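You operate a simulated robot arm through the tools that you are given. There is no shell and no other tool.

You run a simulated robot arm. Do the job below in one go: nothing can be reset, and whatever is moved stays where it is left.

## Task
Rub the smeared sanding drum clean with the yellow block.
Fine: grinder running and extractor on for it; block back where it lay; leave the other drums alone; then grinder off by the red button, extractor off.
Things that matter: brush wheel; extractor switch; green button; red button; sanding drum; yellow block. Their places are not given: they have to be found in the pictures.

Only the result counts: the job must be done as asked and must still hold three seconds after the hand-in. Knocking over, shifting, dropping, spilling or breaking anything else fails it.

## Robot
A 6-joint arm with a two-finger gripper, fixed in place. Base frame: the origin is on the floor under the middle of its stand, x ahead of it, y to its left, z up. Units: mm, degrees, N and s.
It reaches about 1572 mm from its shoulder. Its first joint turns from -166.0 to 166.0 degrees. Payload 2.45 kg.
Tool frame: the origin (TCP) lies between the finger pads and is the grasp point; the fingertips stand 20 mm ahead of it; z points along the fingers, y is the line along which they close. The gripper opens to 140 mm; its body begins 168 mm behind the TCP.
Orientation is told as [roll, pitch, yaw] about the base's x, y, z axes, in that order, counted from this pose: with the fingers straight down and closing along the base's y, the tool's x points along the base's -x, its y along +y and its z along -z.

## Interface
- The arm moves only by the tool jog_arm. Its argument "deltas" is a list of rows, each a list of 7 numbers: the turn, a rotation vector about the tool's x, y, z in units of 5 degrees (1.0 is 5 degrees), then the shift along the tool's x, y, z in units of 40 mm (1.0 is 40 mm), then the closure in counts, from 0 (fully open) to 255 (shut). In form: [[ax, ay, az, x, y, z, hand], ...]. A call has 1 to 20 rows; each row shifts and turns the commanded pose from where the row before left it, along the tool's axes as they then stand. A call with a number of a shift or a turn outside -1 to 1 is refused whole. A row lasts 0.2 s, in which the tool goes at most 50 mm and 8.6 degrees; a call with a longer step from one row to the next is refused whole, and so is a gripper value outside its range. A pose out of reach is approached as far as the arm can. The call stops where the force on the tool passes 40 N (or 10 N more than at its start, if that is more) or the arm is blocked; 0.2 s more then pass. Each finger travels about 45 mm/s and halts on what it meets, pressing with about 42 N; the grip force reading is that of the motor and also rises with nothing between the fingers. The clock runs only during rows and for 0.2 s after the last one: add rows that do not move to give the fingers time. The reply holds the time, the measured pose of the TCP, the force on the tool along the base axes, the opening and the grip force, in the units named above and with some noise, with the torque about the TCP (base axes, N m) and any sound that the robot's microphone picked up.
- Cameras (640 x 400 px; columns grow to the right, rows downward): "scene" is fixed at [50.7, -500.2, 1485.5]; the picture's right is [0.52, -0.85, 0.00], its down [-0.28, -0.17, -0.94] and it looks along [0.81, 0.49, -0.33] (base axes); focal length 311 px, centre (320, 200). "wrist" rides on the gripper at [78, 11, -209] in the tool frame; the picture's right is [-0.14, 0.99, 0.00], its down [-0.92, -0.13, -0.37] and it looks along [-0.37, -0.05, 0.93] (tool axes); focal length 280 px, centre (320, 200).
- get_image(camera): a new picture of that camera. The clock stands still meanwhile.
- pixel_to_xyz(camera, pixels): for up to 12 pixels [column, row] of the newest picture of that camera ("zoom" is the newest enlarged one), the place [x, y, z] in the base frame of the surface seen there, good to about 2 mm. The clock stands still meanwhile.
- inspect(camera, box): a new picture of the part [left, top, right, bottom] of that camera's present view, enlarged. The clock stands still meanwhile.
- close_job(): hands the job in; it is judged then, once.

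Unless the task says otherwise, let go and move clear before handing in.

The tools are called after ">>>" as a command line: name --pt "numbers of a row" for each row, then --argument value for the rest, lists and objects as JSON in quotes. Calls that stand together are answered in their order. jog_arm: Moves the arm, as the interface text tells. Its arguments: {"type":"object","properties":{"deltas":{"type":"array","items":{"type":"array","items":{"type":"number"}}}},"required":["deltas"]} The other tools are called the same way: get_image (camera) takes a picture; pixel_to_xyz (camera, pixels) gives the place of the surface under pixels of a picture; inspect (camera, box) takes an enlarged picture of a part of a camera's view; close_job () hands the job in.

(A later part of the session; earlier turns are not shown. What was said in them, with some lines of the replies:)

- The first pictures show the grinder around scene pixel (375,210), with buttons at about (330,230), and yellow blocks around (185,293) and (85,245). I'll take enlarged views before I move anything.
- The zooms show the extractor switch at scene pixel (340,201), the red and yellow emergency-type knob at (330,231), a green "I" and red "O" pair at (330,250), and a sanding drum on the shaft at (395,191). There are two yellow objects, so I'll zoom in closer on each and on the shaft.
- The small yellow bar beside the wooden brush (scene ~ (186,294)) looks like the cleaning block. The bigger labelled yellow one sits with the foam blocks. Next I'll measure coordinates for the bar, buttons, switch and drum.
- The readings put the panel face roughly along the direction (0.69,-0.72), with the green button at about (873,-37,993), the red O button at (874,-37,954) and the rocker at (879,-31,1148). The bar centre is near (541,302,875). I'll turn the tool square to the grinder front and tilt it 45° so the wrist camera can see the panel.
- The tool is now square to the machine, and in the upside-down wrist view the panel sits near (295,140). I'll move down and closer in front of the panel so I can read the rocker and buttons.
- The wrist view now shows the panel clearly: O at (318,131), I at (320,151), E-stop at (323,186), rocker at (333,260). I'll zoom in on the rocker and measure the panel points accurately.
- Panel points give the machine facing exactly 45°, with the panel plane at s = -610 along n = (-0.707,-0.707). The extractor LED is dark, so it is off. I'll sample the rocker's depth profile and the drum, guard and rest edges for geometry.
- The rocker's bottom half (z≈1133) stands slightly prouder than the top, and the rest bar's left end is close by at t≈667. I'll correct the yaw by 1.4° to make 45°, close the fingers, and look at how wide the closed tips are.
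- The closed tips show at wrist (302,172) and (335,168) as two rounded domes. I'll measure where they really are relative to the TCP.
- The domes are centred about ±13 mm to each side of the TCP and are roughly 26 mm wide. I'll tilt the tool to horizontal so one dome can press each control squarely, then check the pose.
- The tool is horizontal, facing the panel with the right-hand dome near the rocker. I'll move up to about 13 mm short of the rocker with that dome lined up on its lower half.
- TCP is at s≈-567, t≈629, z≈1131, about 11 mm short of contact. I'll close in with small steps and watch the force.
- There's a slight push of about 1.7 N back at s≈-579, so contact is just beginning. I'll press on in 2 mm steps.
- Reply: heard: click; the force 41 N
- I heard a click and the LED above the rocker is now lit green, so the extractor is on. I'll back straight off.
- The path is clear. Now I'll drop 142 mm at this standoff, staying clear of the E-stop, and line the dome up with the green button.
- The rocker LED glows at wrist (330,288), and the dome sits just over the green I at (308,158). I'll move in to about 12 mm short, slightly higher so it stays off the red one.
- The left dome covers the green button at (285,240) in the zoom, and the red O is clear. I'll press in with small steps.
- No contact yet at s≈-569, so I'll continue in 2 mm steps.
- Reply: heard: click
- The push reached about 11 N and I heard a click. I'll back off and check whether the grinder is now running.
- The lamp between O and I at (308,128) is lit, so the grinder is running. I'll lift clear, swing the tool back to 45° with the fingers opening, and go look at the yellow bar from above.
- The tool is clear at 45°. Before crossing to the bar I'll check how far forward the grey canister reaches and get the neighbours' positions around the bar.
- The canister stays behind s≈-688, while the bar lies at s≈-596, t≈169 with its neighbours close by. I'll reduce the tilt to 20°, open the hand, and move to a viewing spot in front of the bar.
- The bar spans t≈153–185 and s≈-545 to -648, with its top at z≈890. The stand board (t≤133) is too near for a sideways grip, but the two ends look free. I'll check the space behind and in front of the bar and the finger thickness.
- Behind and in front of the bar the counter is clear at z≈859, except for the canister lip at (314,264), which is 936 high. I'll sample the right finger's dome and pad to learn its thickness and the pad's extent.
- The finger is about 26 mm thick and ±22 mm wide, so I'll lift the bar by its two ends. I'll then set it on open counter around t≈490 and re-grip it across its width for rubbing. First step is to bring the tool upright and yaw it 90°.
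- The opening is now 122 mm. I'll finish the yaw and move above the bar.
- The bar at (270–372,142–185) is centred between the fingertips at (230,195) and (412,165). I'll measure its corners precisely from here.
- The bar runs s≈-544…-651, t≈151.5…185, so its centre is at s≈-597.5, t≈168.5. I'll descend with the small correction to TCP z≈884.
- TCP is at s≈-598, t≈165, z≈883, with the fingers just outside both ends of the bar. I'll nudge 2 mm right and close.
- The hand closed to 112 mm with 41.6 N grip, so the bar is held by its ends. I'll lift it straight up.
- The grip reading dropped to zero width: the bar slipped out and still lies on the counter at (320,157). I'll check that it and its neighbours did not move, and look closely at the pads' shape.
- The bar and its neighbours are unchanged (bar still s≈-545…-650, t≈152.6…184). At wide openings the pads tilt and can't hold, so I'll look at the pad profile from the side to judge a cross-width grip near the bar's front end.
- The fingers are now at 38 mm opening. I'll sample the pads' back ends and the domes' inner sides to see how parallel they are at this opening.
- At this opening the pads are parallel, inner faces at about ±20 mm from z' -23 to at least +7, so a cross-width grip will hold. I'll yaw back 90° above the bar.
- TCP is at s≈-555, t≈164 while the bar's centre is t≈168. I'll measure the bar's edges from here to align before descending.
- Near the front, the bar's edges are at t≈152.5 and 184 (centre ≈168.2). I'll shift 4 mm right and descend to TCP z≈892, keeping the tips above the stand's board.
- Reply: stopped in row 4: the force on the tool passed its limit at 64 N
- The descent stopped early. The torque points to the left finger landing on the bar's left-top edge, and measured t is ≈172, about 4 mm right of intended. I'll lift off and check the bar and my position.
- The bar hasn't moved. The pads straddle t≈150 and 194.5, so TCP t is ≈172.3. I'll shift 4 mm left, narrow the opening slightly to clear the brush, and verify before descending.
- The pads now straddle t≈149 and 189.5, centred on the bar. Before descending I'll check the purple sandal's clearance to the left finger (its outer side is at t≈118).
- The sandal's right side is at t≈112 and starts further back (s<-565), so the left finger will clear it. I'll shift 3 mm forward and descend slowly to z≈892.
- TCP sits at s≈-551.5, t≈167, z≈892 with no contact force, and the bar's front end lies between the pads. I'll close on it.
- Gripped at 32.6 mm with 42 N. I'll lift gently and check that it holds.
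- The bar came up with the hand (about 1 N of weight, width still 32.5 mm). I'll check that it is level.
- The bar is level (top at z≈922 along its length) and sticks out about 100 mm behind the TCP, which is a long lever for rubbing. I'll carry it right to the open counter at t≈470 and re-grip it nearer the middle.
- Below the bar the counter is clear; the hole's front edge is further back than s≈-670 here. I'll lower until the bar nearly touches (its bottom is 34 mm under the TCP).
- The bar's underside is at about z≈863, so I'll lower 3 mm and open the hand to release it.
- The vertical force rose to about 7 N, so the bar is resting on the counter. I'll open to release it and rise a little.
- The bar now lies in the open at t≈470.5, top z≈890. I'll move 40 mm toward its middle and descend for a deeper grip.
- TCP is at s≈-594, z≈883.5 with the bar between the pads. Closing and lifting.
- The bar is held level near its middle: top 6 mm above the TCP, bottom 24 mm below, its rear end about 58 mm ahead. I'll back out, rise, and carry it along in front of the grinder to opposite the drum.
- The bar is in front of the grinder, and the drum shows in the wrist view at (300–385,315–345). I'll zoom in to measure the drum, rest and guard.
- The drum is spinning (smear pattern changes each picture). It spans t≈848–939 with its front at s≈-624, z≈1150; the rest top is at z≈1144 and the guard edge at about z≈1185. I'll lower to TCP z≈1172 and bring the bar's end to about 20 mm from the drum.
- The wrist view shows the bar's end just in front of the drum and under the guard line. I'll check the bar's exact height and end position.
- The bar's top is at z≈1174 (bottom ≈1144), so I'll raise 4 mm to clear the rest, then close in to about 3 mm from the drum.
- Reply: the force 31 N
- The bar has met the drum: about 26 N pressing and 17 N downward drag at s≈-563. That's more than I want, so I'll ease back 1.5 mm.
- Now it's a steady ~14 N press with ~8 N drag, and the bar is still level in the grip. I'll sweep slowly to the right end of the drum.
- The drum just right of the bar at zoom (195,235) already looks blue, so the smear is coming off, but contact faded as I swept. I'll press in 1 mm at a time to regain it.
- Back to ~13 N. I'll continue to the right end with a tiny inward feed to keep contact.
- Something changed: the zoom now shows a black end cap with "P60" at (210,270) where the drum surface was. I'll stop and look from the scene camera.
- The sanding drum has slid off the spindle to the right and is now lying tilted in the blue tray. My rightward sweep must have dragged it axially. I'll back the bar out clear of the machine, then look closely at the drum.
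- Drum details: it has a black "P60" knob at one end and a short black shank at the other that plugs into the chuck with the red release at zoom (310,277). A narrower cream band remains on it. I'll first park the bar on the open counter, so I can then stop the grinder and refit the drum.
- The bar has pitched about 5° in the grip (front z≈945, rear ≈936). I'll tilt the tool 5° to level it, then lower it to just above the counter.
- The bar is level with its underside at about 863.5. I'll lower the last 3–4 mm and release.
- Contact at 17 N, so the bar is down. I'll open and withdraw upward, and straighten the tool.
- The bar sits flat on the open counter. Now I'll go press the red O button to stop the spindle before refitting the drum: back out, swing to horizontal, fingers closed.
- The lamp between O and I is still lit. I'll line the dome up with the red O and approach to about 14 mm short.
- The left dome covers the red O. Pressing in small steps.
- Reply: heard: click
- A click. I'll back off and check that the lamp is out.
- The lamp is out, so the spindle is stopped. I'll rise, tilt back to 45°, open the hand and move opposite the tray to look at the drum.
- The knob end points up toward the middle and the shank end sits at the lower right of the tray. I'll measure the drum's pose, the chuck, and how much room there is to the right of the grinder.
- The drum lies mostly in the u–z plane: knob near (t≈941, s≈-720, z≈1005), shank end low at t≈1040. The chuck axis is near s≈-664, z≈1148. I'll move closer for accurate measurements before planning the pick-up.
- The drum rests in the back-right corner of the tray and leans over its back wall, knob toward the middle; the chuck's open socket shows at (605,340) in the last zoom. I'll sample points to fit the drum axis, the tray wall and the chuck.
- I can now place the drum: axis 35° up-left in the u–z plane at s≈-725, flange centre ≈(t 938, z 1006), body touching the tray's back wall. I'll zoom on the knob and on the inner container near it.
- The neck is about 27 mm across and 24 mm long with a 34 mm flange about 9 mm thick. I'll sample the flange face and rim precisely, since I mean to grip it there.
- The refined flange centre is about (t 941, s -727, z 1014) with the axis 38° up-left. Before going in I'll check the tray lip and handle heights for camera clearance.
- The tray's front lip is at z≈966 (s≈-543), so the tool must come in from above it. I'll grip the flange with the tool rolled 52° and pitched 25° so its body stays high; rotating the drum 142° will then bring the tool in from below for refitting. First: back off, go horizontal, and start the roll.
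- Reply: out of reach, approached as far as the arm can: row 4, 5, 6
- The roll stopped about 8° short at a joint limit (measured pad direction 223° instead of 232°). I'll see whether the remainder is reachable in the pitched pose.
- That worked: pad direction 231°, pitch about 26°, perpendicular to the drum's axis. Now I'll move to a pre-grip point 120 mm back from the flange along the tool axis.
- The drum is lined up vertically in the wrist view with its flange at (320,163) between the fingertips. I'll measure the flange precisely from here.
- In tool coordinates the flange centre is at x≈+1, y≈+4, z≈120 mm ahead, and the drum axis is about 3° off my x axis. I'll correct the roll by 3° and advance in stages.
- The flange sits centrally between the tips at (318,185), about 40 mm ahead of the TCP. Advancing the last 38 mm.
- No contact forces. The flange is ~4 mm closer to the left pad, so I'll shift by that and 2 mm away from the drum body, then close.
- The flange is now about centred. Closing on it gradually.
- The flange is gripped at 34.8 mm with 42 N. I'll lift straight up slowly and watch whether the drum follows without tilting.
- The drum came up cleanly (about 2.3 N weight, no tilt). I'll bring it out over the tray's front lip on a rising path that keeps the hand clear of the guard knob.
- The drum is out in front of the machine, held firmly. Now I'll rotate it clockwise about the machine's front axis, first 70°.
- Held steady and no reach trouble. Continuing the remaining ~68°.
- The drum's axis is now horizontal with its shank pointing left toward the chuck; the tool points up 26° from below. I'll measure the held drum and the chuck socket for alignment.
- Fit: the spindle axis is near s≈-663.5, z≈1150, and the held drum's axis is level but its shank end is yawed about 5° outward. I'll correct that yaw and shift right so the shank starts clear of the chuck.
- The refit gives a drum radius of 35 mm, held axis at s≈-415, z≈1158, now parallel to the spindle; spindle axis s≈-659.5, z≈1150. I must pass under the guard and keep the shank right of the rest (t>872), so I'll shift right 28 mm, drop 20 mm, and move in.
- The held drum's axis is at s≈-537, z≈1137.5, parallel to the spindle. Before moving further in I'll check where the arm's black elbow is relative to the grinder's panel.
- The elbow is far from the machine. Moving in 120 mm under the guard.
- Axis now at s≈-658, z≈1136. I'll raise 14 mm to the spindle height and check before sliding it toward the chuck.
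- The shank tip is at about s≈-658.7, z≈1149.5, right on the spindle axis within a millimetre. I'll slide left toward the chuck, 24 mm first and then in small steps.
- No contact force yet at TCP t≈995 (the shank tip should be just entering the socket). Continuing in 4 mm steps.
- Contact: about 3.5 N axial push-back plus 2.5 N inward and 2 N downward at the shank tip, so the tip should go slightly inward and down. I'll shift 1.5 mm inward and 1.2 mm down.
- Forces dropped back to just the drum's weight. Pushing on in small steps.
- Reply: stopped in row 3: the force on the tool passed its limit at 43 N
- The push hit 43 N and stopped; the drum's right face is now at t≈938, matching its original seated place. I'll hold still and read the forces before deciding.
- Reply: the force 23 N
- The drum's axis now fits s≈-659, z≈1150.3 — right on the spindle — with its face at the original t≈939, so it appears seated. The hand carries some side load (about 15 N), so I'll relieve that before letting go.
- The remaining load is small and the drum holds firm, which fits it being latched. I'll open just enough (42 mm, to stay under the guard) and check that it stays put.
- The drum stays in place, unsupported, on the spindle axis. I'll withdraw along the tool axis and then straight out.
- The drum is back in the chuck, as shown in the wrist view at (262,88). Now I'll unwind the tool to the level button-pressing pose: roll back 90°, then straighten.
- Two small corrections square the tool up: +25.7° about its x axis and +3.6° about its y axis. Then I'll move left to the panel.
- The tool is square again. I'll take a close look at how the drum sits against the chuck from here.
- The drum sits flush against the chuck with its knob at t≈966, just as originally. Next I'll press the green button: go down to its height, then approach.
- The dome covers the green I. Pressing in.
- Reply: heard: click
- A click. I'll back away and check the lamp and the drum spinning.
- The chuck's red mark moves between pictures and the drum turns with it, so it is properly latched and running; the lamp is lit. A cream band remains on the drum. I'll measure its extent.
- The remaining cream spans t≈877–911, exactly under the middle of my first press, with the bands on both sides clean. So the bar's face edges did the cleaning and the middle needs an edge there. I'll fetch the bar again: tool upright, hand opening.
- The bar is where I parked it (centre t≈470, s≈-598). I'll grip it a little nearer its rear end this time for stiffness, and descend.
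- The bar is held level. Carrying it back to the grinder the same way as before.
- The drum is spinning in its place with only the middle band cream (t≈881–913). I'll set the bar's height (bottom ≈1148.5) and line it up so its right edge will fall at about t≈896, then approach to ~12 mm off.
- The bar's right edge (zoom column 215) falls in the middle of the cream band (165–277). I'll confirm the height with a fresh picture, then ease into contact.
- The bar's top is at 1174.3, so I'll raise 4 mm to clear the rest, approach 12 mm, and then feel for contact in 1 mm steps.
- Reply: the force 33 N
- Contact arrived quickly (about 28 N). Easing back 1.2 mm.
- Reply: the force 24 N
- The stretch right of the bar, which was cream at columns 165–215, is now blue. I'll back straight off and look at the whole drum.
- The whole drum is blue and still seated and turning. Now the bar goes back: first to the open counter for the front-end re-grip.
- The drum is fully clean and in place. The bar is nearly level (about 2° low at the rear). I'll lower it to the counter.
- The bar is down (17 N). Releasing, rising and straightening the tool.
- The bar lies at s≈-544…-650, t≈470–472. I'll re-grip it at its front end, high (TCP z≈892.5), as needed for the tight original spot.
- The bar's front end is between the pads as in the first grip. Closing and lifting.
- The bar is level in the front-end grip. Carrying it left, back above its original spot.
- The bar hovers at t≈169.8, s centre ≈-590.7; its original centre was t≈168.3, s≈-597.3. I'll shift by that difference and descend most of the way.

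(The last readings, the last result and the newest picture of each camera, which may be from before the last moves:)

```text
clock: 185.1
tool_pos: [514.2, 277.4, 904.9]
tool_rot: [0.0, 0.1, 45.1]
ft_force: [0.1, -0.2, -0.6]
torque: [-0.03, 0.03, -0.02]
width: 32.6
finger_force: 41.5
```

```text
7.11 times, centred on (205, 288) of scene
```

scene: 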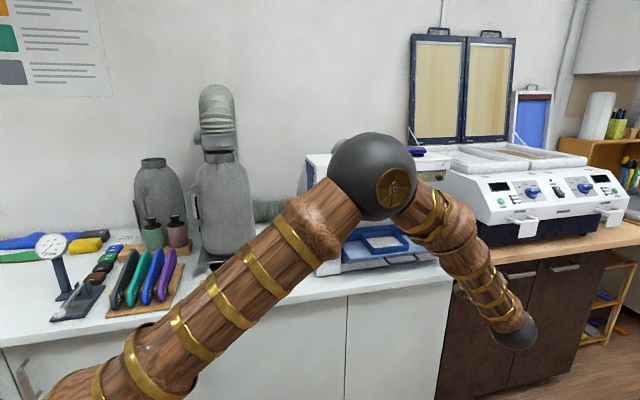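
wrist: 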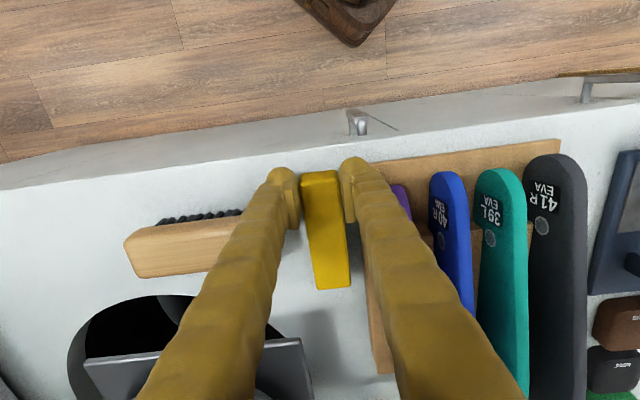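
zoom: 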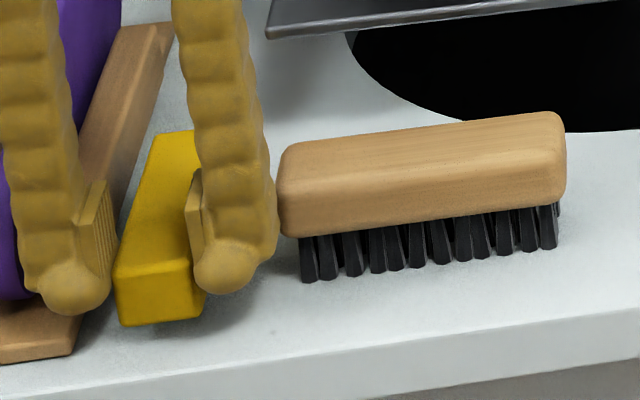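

After settling, the bar's centre is at s≈-603, t≈166.8 — about 6 mm too far back. I'll correct by +5.7 mm outward and 1.3 mm right and re-measure before lowering.

>>> jog_arm --pt "0 0 0 0.1425 -0.0325 0 255" --pt "0 0 0 0 0 0 255" --pt "0 0 0 0 0 0 255" --pt "0 0 0 0 0 0 255"

>>> get_image --camera "wrist"

>>> pixel_to_xyz --camera "wrist" --pixels '[[320, 185], [322, 210], [326, 235], [332, 265], [334, 285], [305, 200], [339, 198], [316, 280], [347, 278], [334, 287], [312, 178], [330, 176]]'

>>> inspect --camera "scene" --box '[160, 260, 250, 316]'

```text
clock: 186.1
tool_pos: [511.6, 273.4, 905.4]
tool_rot: [0.1, 0.0, 45.2]
ft_force: [-0.8, -0.2, -1.0]
torque: [-0.04, 0.04, 0.01]
width: 32.9
finger_force: 42.4
```

```text
taken
```

wrist: 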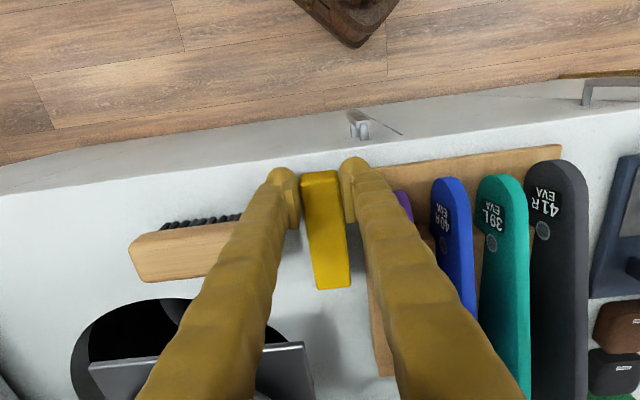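

```text
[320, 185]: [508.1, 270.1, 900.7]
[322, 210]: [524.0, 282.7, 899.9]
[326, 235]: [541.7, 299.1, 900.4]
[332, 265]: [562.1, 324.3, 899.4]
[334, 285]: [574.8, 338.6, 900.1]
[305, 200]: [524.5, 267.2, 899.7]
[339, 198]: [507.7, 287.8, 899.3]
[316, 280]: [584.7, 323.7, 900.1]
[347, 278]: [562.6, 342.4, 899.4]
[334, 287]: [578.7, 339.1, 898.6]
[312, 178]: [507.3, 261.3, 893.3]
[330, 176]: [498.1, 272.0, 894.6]
```

```text
7.11 times, centred on (205, 288) of scene
```

zoom: 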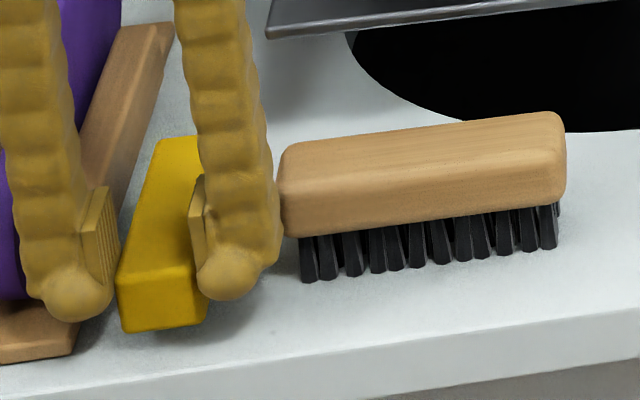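

Now the bar's front is at s≈-543 and its centre at t≈168.7, s≈-597.3 — matching the original — and the scene view lines up once lowered. Lowering the last ~10 mm.

>>> jog_arm --pt "0 0 0 0 0.01 0.12 255" --pt "0 0 0 0 0 0.08 255" --pt "0 0 0 0 0 0.03 255" --pt "0 0 0 0 0 0 255"

```text
clock: 187.1
tool_pos: [510.5, 272.6, 897.1]
tool_rot: [0.1, 0.0, 45.0]
ft_force: [-0.4, -0.5, -1.4]
torque: [0.02, 0.05, 0.0]
width: 32.6
finger_force: 42.1
```

>>> jog_arm --pt "0 0 0 0 0 0.025 255" --pt "0 0 0 0 0 0.02 255" --pt "0 0 0 0 0 0 255"

```text
clock: 187.9
tool_pos: [509.7, 273.1, 895.6]
tool_rot: [-0.1, 0.0, 45.1]
ft_force: [-0.4, -2.6, 7.8]
torque: [0.24, -0.31, -0.08]
width: 32.5
finger_force: 41.5
```

Touchdown at about 8 N. I'll compare with the original picture before releasing.

>>> inspect --camera "scene" --box '[160, 260, 250, 316]'

```text
7.11 times, centred on (205, 288) of scene
```

zoom: 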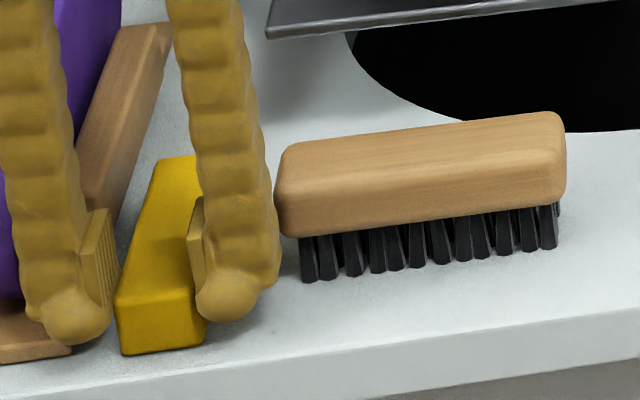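

The bar's corners at (116,300), (122,355) and (158,162) match the original within about a millimetre. Opening narrowly and rising straight up.

>>> jog_arm --pt "0 0 0 0 0 -0.02 205" --pt "0 0 0 0 0 0 187" --pt "0 0 0 0 0 0 187" --pt "0 0 0 0 0 -0.15 187" --pt "0 0 0 0 0 -0.4 187" --pt "0 0 0 0 0 -0.8 187" --pt "0 0 0 0 0 -0.9 187" --pt "0 0 0 0 0 -0.9 187" --pt "0 0 0 0 0 0 187"

>>> inspect --camera "scene" --box '[160, 260, 250, 316]'

>>> pixel_to_xyz --camera "zoom" --pixels '[[160, 160], [232, 155], [120, 305], [205, 300], [125, 352], [205, 342], [180, 230], [237, 190]]'

>>> get_image --camera "wrist"

```text
clock: 189.9
tool_pos: [512.8, 271.5, 1021.7]
tool_rot: [0.0, -0.1, 45.1]
ft_force: [0.5, 1.1, 0.2]
torque: [0.03, -0.01, 0.01]
width: 37.4
finger_force: 0.0
```

```text
7.11 times, centred on (205, 288) of scene
```

zoom: 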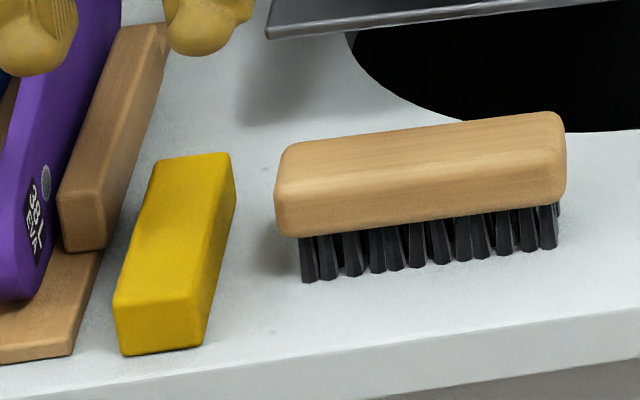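

```text
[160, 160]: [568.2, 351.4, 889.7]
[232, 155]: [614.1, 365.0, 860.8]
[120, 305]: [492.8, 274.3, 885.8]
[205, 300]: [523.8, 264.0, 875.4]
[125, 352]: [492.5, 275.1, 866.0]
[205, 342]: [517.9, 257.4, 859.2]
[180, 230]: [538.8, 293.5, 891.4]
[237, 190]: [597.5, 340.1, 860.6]
```

```text
taken
```

wrist: 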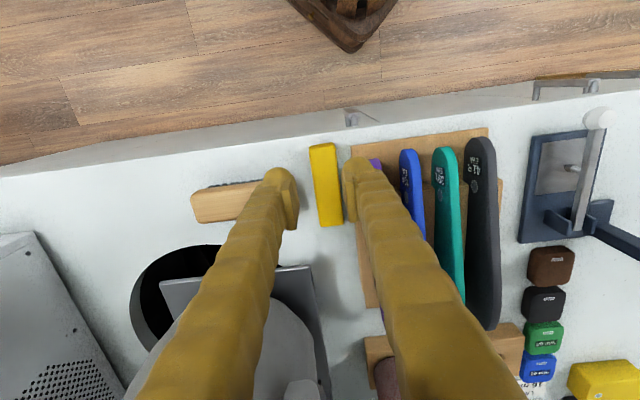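

The bar is back in its place. Now to switch off: back out, move right to the panel with fingers closed, and go horizontal.

>>> jog_arm --pt "0 0 0 0.95 0 0 187" --pt "0 0 0 0.95 0 0 187" --pt "0 0 0 0.95 0 0 187" --pt "0 0 0 0.95 0 0 255" --pt "0 0 0 0 -0.9625 0 255" --pt "0 0 0 0 -0.9625 0 255" --pt "0 0 0 0 -0.9625 0 255" --pt "0 0 0 0 -0.9625 0 255" --pt "0 0 0 0 -0.9625 0 255" --pt "0 0 0 0 -0.9625 0 255" --pt "0 0 0 0 -0.9625 0 255" --pt "0 0 0 0 -0.9625 0 255" --pt "0 0 0 0 -0.9625 0 255" --pt "0 0 0 0 -0.9625 0 255" --pt "0 0 0 0 -0.9625 0 255" --pt "0 0 0 0 -0.9625 0 255" --pt "0 0 0 0 0 0 255"

>>> jog_arm --pt "0 -1 0 0 0 0 255" --pt "0 -1 0 0 0 0 255" --pt "0 -1 0 0 0 0 255" --pt "0 -1 0 0 0 0 255" --pt "0 -1 0 0 0 0 255" --pt "0 -1 0 0 0 0 255" --pt "0 -1 0 0 0 0 255" --pt "0 -1 0 0 0 0 255" --pt "0 -1 0 0 0 0 255" --pt "0 -1 0 0 0 0 255" --pt "0 -1 0 0 0 0 255" --pt "0 -1 0 0 0 0 255" --pt "0 -1 0 0 0 0 255" --pt "0 -1 0 0 0 0 255" --pt "0 -1 0 0 0 0 255" --pt "0 -1 0 0 0 0 255" --pt "0 -1 0 0 0 0 255" --pt "0 -1 0 0 0 0 255" --pt "0 0 0 0 0 0 255"

>>> get_image --camera "wrist"

```text
clock: 193.5
tool_pos: [728.7, -161.9, 1024.9]
tool_rot: [0.1, 0.0, 45.1]
ft_force: [0.6, 0.4, -0.1]
torque: [0.04, -0.01, 0.03]
width: 0.0
finger_force: 29.3
```

```text
clock: 197.5
tool_pos: [729.9, -161.5, 1020.2]
tool_rot: [102.8, -89.9, -57.7]
ft_force: [0.1, 0.5, 0.4]
torque: [-0.01, 0.02, 0.0]
width: 0.1
finger_force: 29.6
```

```text
taken
```

wrist: 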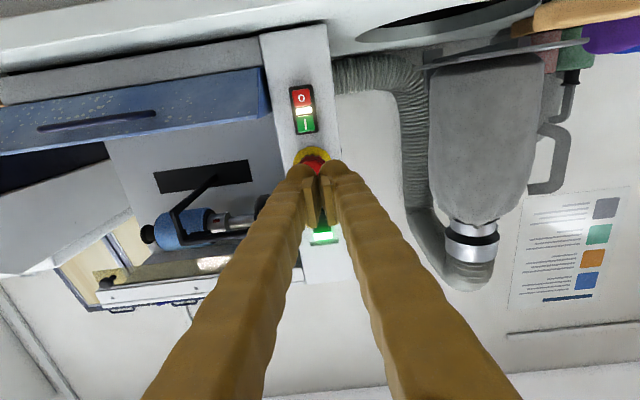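

The panel lamp is lit and the drum is blue. Lining up with the red O (z≈951) and approaching.

>>> jog_arm --pt "0 0 0 0.86 -0.015 0 255" --pt "0 0 0 0.86 -0.015 0 255" --pt "0 0 0 0 0 0.96 255" --pt "0 0 0 0 0 0.96 255" --pt "0 0 0 0 0 0.96 255" --pt "0 0 0 0 0 0.9 255" --pt "0 0 0 0 0 0 255"

>>> inspect --camera "wrist" --box '[250, 60, 390, 240]'

```text
clock: 199.1
tool_pos: [838.3, -53.0, 949.7]
tool_rot: [65.0, -89.9, -19.9]
ft_force: [1.1, 0.3, -0.2]
torque: [0.0, 0.0, 0.0]
width: 0.0
finger_force: 29.4
```

```text
2.22 times, centred on (320, 150) of wrist
```

zoom: 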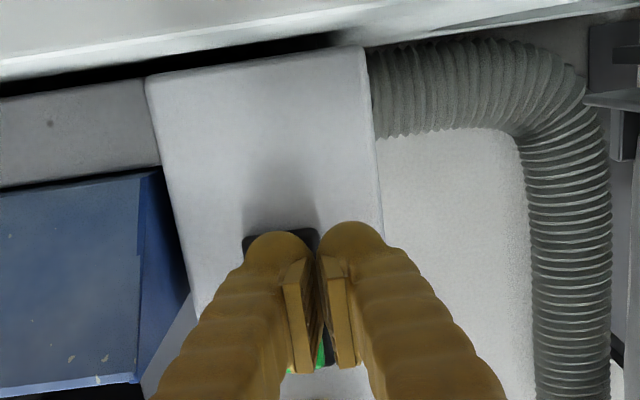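

The dome covers the red O as before. Pressing.

>>> jog_arm --pt "0 0 0 -0.03 0 0.2 255" --pt "0 0 0 0 0 0.15 255" --pt "0 0 0 0 0 0.1 255" --pt "0 0 0 0 0 0.05 255" --pt "0 0 0 0 0 0 255"

```text
clock: 200.3
tool_pos: [851.3, -40.2, 953.0]
tool_rot: [60.4, -89.9, -15.3]
ft_force: [0.1, -1.2, 0.0]
torque: [0.03, -0.01, -0.03]
width: 0.0
finger_force: 28.9
```

>>> jog_arm --pt "0 0 0 0 0 0.05 255" --pt "0 0 0 0 0 0.05 255" --pt "0 0 0 0 0 0 255"

```text
clock: 201.1
tool_pos: [855.3, -38.5, 952.9]
tool_rot: [61.4, -90.0, -16.4]
ft_force: [-12.3, -5.6, -3.2]
torque: [-0.01, 0.09, -0.05]
width: 0.0
finger_force: 29.7
heard: click
```

A click at about 13 N. I'll back off, check the lamp, and go up to the extractor rocker's height at a safe standoff.

>>> jog_arm --pt "0 0 0 0 0 -0.3 255" --pt "0 0 0 0 0 -0.9 255" --pt "0 0 0 0 0 -0.9 255" --pt "0 0 0 0 0 -0.9 255" --pt "0 0 0 -0.9 0 0 255" --pt "0 0 0 -0.9 0 0 255" --pt "0 0 0 -0.9 0 0 255" --pt "0 0 0 -0.9 0 0 255" --pt "0 0 0 -0.9 0 0 255" --pt "0 0 0 0 0 0 255"

>>> get_image --camera "wrist"

>>> inspect --camera "wrist" --box '[250, 0, 370, 200]'

```text
clock: 203.3
tool_pos: [769.0, -125.5, 1133.5]
tool_rot: [48.3, -89.9, -3.2]
ft_force: [0.7, -0.1, 0.5]
torque: [0.02, 0.01, 0.0]
width: 0.1
finger_force: 30.0
```

```text
taken
```

wrist: 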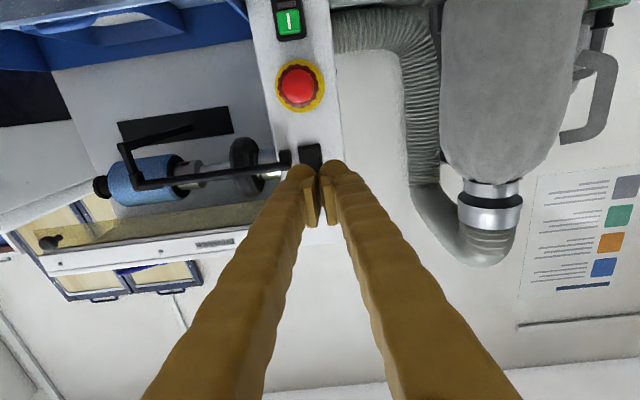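

```text
2.00 times, centred on (310, 100) of wrist
```

zoom: 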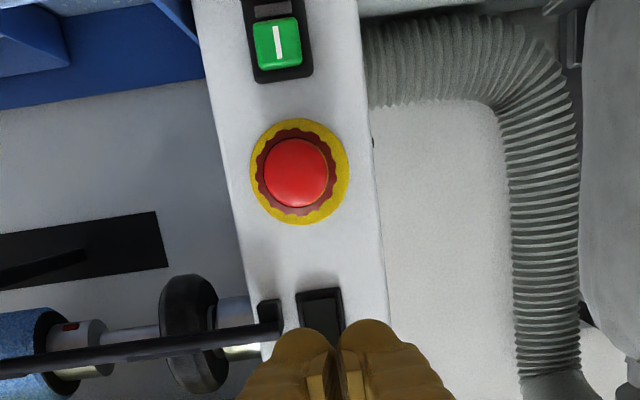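

The lamp between the buttons is dark, so the grinder is off. Now the rocker's upper half (z≈1152): lining up and approaching.

>>> jog_arm --pt "0 0 0 -0.46 0.09 0 255" --pt "0 0 0 0 0 0.7 255" --pt "0 0 0 0 0 0.7 255" --pt "0 0 0 0 0 0.7 255" --pt "0 0 0 0 0 0.65 255" --pt "0 0 0 0 0 0 255"

>>> inspect --camera "wrist" --box '[250, 90, 390, 260]'

```text
clock: 204.7
tool_pos: [845.7, -40.9, 1151.6]
tool_rot: [75.1, -89.9, -30.0]
ft_force: [-0.5, -0.2, 0.0]
torque: [0.02, 0.01, 0.01]
width: 0.3
finger_force: 29.2
```

```text
2.35 times, centred on (320, 175) of wrist
```

zoom: 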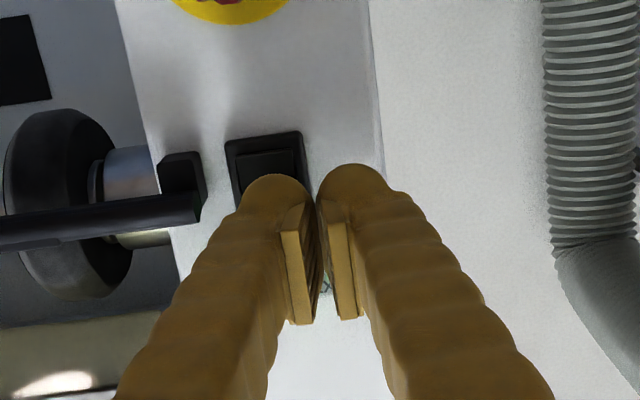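

The dome is over the rocker's upper half. Pressing in small steps.

>>> jog_arm --pt "0 0 0 0 -0.05 0.1 255" --pt "0 0 0 0 0 0.08 255" --pt "0 0 0 0 0 0.05 255" --pt "0 0 0 0 0 0 255"

>>> jog_arm --pt "0 0 0 0 0 0.05 255" --pt "0 0 0 0 0 0.05 255" --pt "0 0 0 0 0 0 255"

```text
clock: 205.7
tool_pos: [852.9, -37.7, 1151.9]
tool_rot: [56.5, -89.8, -11.6]
ft_force: [-0.4, -0.7, -0.8]
torque: [0.01, 0.01, -0.01]
width: 0.2
finger_force: 29.8
```

```text
clock: 206.3
tool_pos: [854.3, -36.8, 1152.0]
tool_rot: [50.7, -89.9, -5.7]
ft_force: [-13.8, -6.7, 3.2]
torque: [-0.06, 0.1, -0.05]
width: 0.0
finger_force: 29.6
heard: click
stopped in row 3: the force on the tool passed its limit at 47 N (the readings are from after the stop); the commanded pose is now the measured one
```

A click. I'll back well away and verify the LED is out.

>>> jog_arm --pt "0 0 0 0 0 -0.3 255" --pt "0 0 0 0 0 -0.9 255" --pt "0 0 0 0 0 -0.9 255" --pt "0 0 0 0 0 -0.9 255" --pt "0 0 0 0 0 -0.9 255" --pt "0 0 0 -0.9 0 -0.3 255" --pt "0 0 0 -0.9 0 -0.3 255" --pt "0 0 0 -0.9 0 -0.3 255" --pt "0 1 0 0 0 0 255" --pt "0 1 0 0 0 0 255" --pt "0 1 0 0 0 0 255" --pt "0 1 0 0 0 0 255" --pt "0 1 0 0 0 0 255" --pt "0 1 0 0 0 0 255" --pt "0 1 0 0 0 0 255" --pt "0 1 0 0 0 0 255" --pt "0 1 0 0 0 0 255" --pt "0 0 0 0 0 0 255"

>>> get_image --camera "wrist"

>>> get_image --camera "scene"

>>> inspect --camera "scene" --box '[290, 140, 460, 280]'

```text
clock: 210.2
tool_pos: [720.8, -168.7, 1260.3]
tool_rot: [0.2, -44.8, 44.9]
ft_force: [-0.3, -0.8, 0.3]
torque: [0.01, 0.02, 0.03]
width: 0.0
finger_force: 29.5
```

```text
taken
```

wrist: 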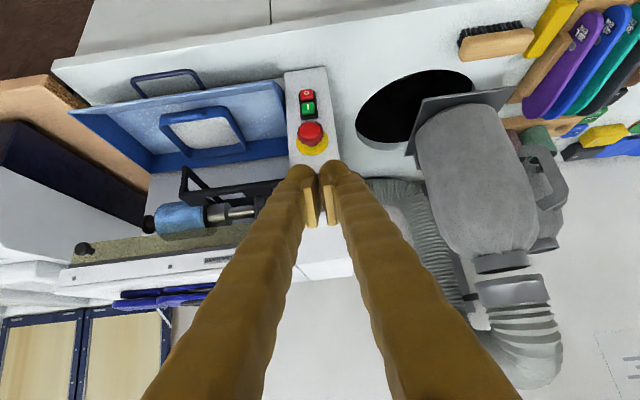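

```text
taken
```

scene: 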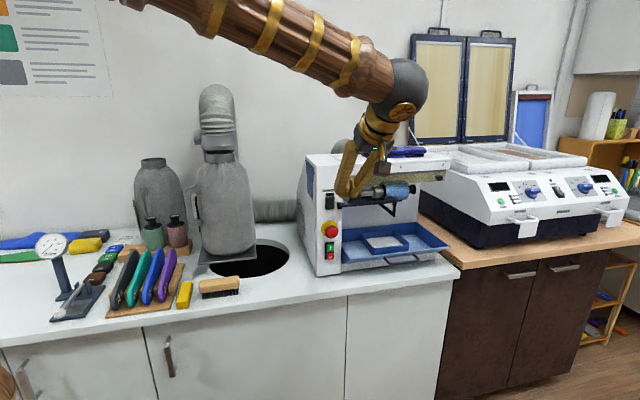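

```text
2.86 times, centred on (375, 210) of scene
```

zoom: 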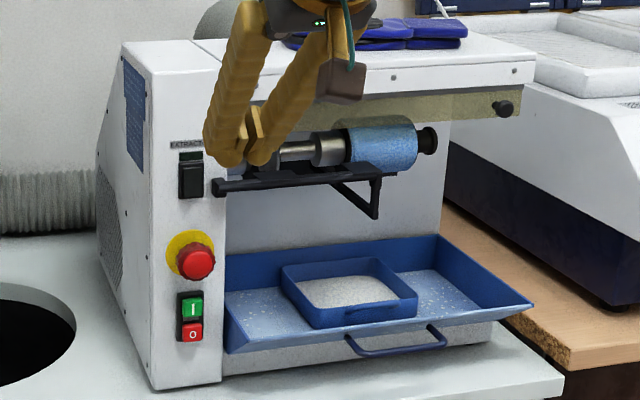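

The extractor LED and grinder lamp are both dark, the drum is clean and seated, and the tray looks unchanged. I'll move the arm clear and do a last check of everything.

>>> jog_arm --pt "0 0 0 0 0 -0.9 255" --pt "0 0 0 0 0 -0.9 200" --pt "0 0 0 0 0 -0.9 100" --pt "0 0 0 0 0 -0.9 0" --pt "0 0 0 0 0 0 0" --pt "0 0 0 0 0 0 0" --pt "0 0 0 0 0 0 0"

>>> inspect --camera "scene" --box '[310, 165, 430, 265]'

>>> inspect --camera "scene" --box '[30, 210, 260, 330]'

>>> get_image --camera "wrist"

```text
clock: 211.8
tool_pos: [652.4, -241.9, 1361.1]
tool_rot: [0.2, -45.0, 45.0]
ft_force: [-0.1, -0.6, -0.9]
torque: [-0.01, 0.0, 0.02]
width: 121.2
finger_force: 0.1
```

```text
4.00 times, centred on (370, 215) of scene
```

zoom: 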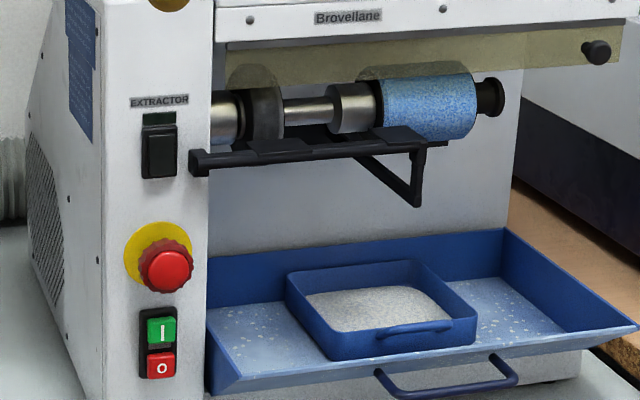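

```text
2.78 times, centred on (145, 270) of scene
```

zoom: 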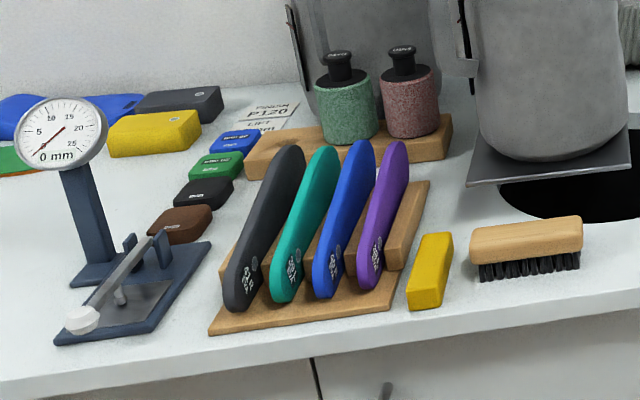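

```text
taken
```

wrist: 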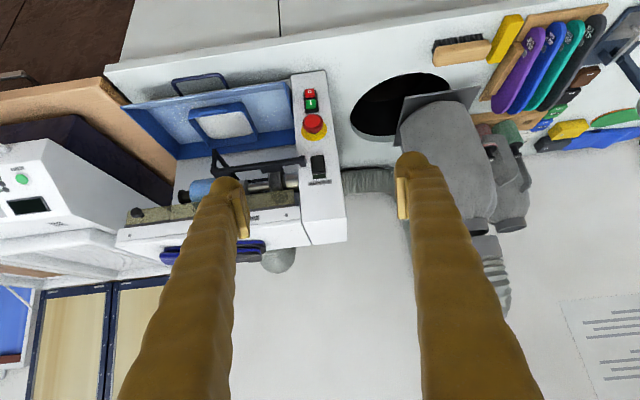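

The last pictures match what was asked. The drum at (425,105) is fully blue and seated, the extractor LED and grinder lamp are dark, and the bar is back beside the brush at (430,270). The other drums and everything around them look untouched, and the arm is clear, so I'm handing in.

>>> close_job

```text
The job is handed in.
```

The sanding drum is clean and back in place, but it came off the spindle partway through and I had to refit it.

**The drum coming off:** while I was rubbing to the right, the drum slid out of the chuck and dropped into the blue tray. I set the bar down, stopped the grinder with the red O button, and picked the drum up by its knob. I pushed it back into the chuck, restarted the grinder, and it ran true. I then finished the rub without sliding the bar sideways. If a drop counts as a fault in itself, it happened, even though the drum now sits where it started.

**State at hand-in:**
- **Drum:** the smear is gone everywhere I could see (front and top), and the drum is seated in the chuck.
- **Grinder and extractor:** both were running for all the rubbing and are off now. I stopped the grinder with the red O button, and both lamps are dark.
- **Yellow bar:** there were two yellow blocks; I used the small bar beside the brush. It is back in its original spot to within about 2 mm. I parked it on the open counter between grips because its spot was too tight for a good hold.
- **Everything else:** I didn't touch the brush wheel or the other drums. The last pictures show nothing else moved and the tray looks the same as at the start.
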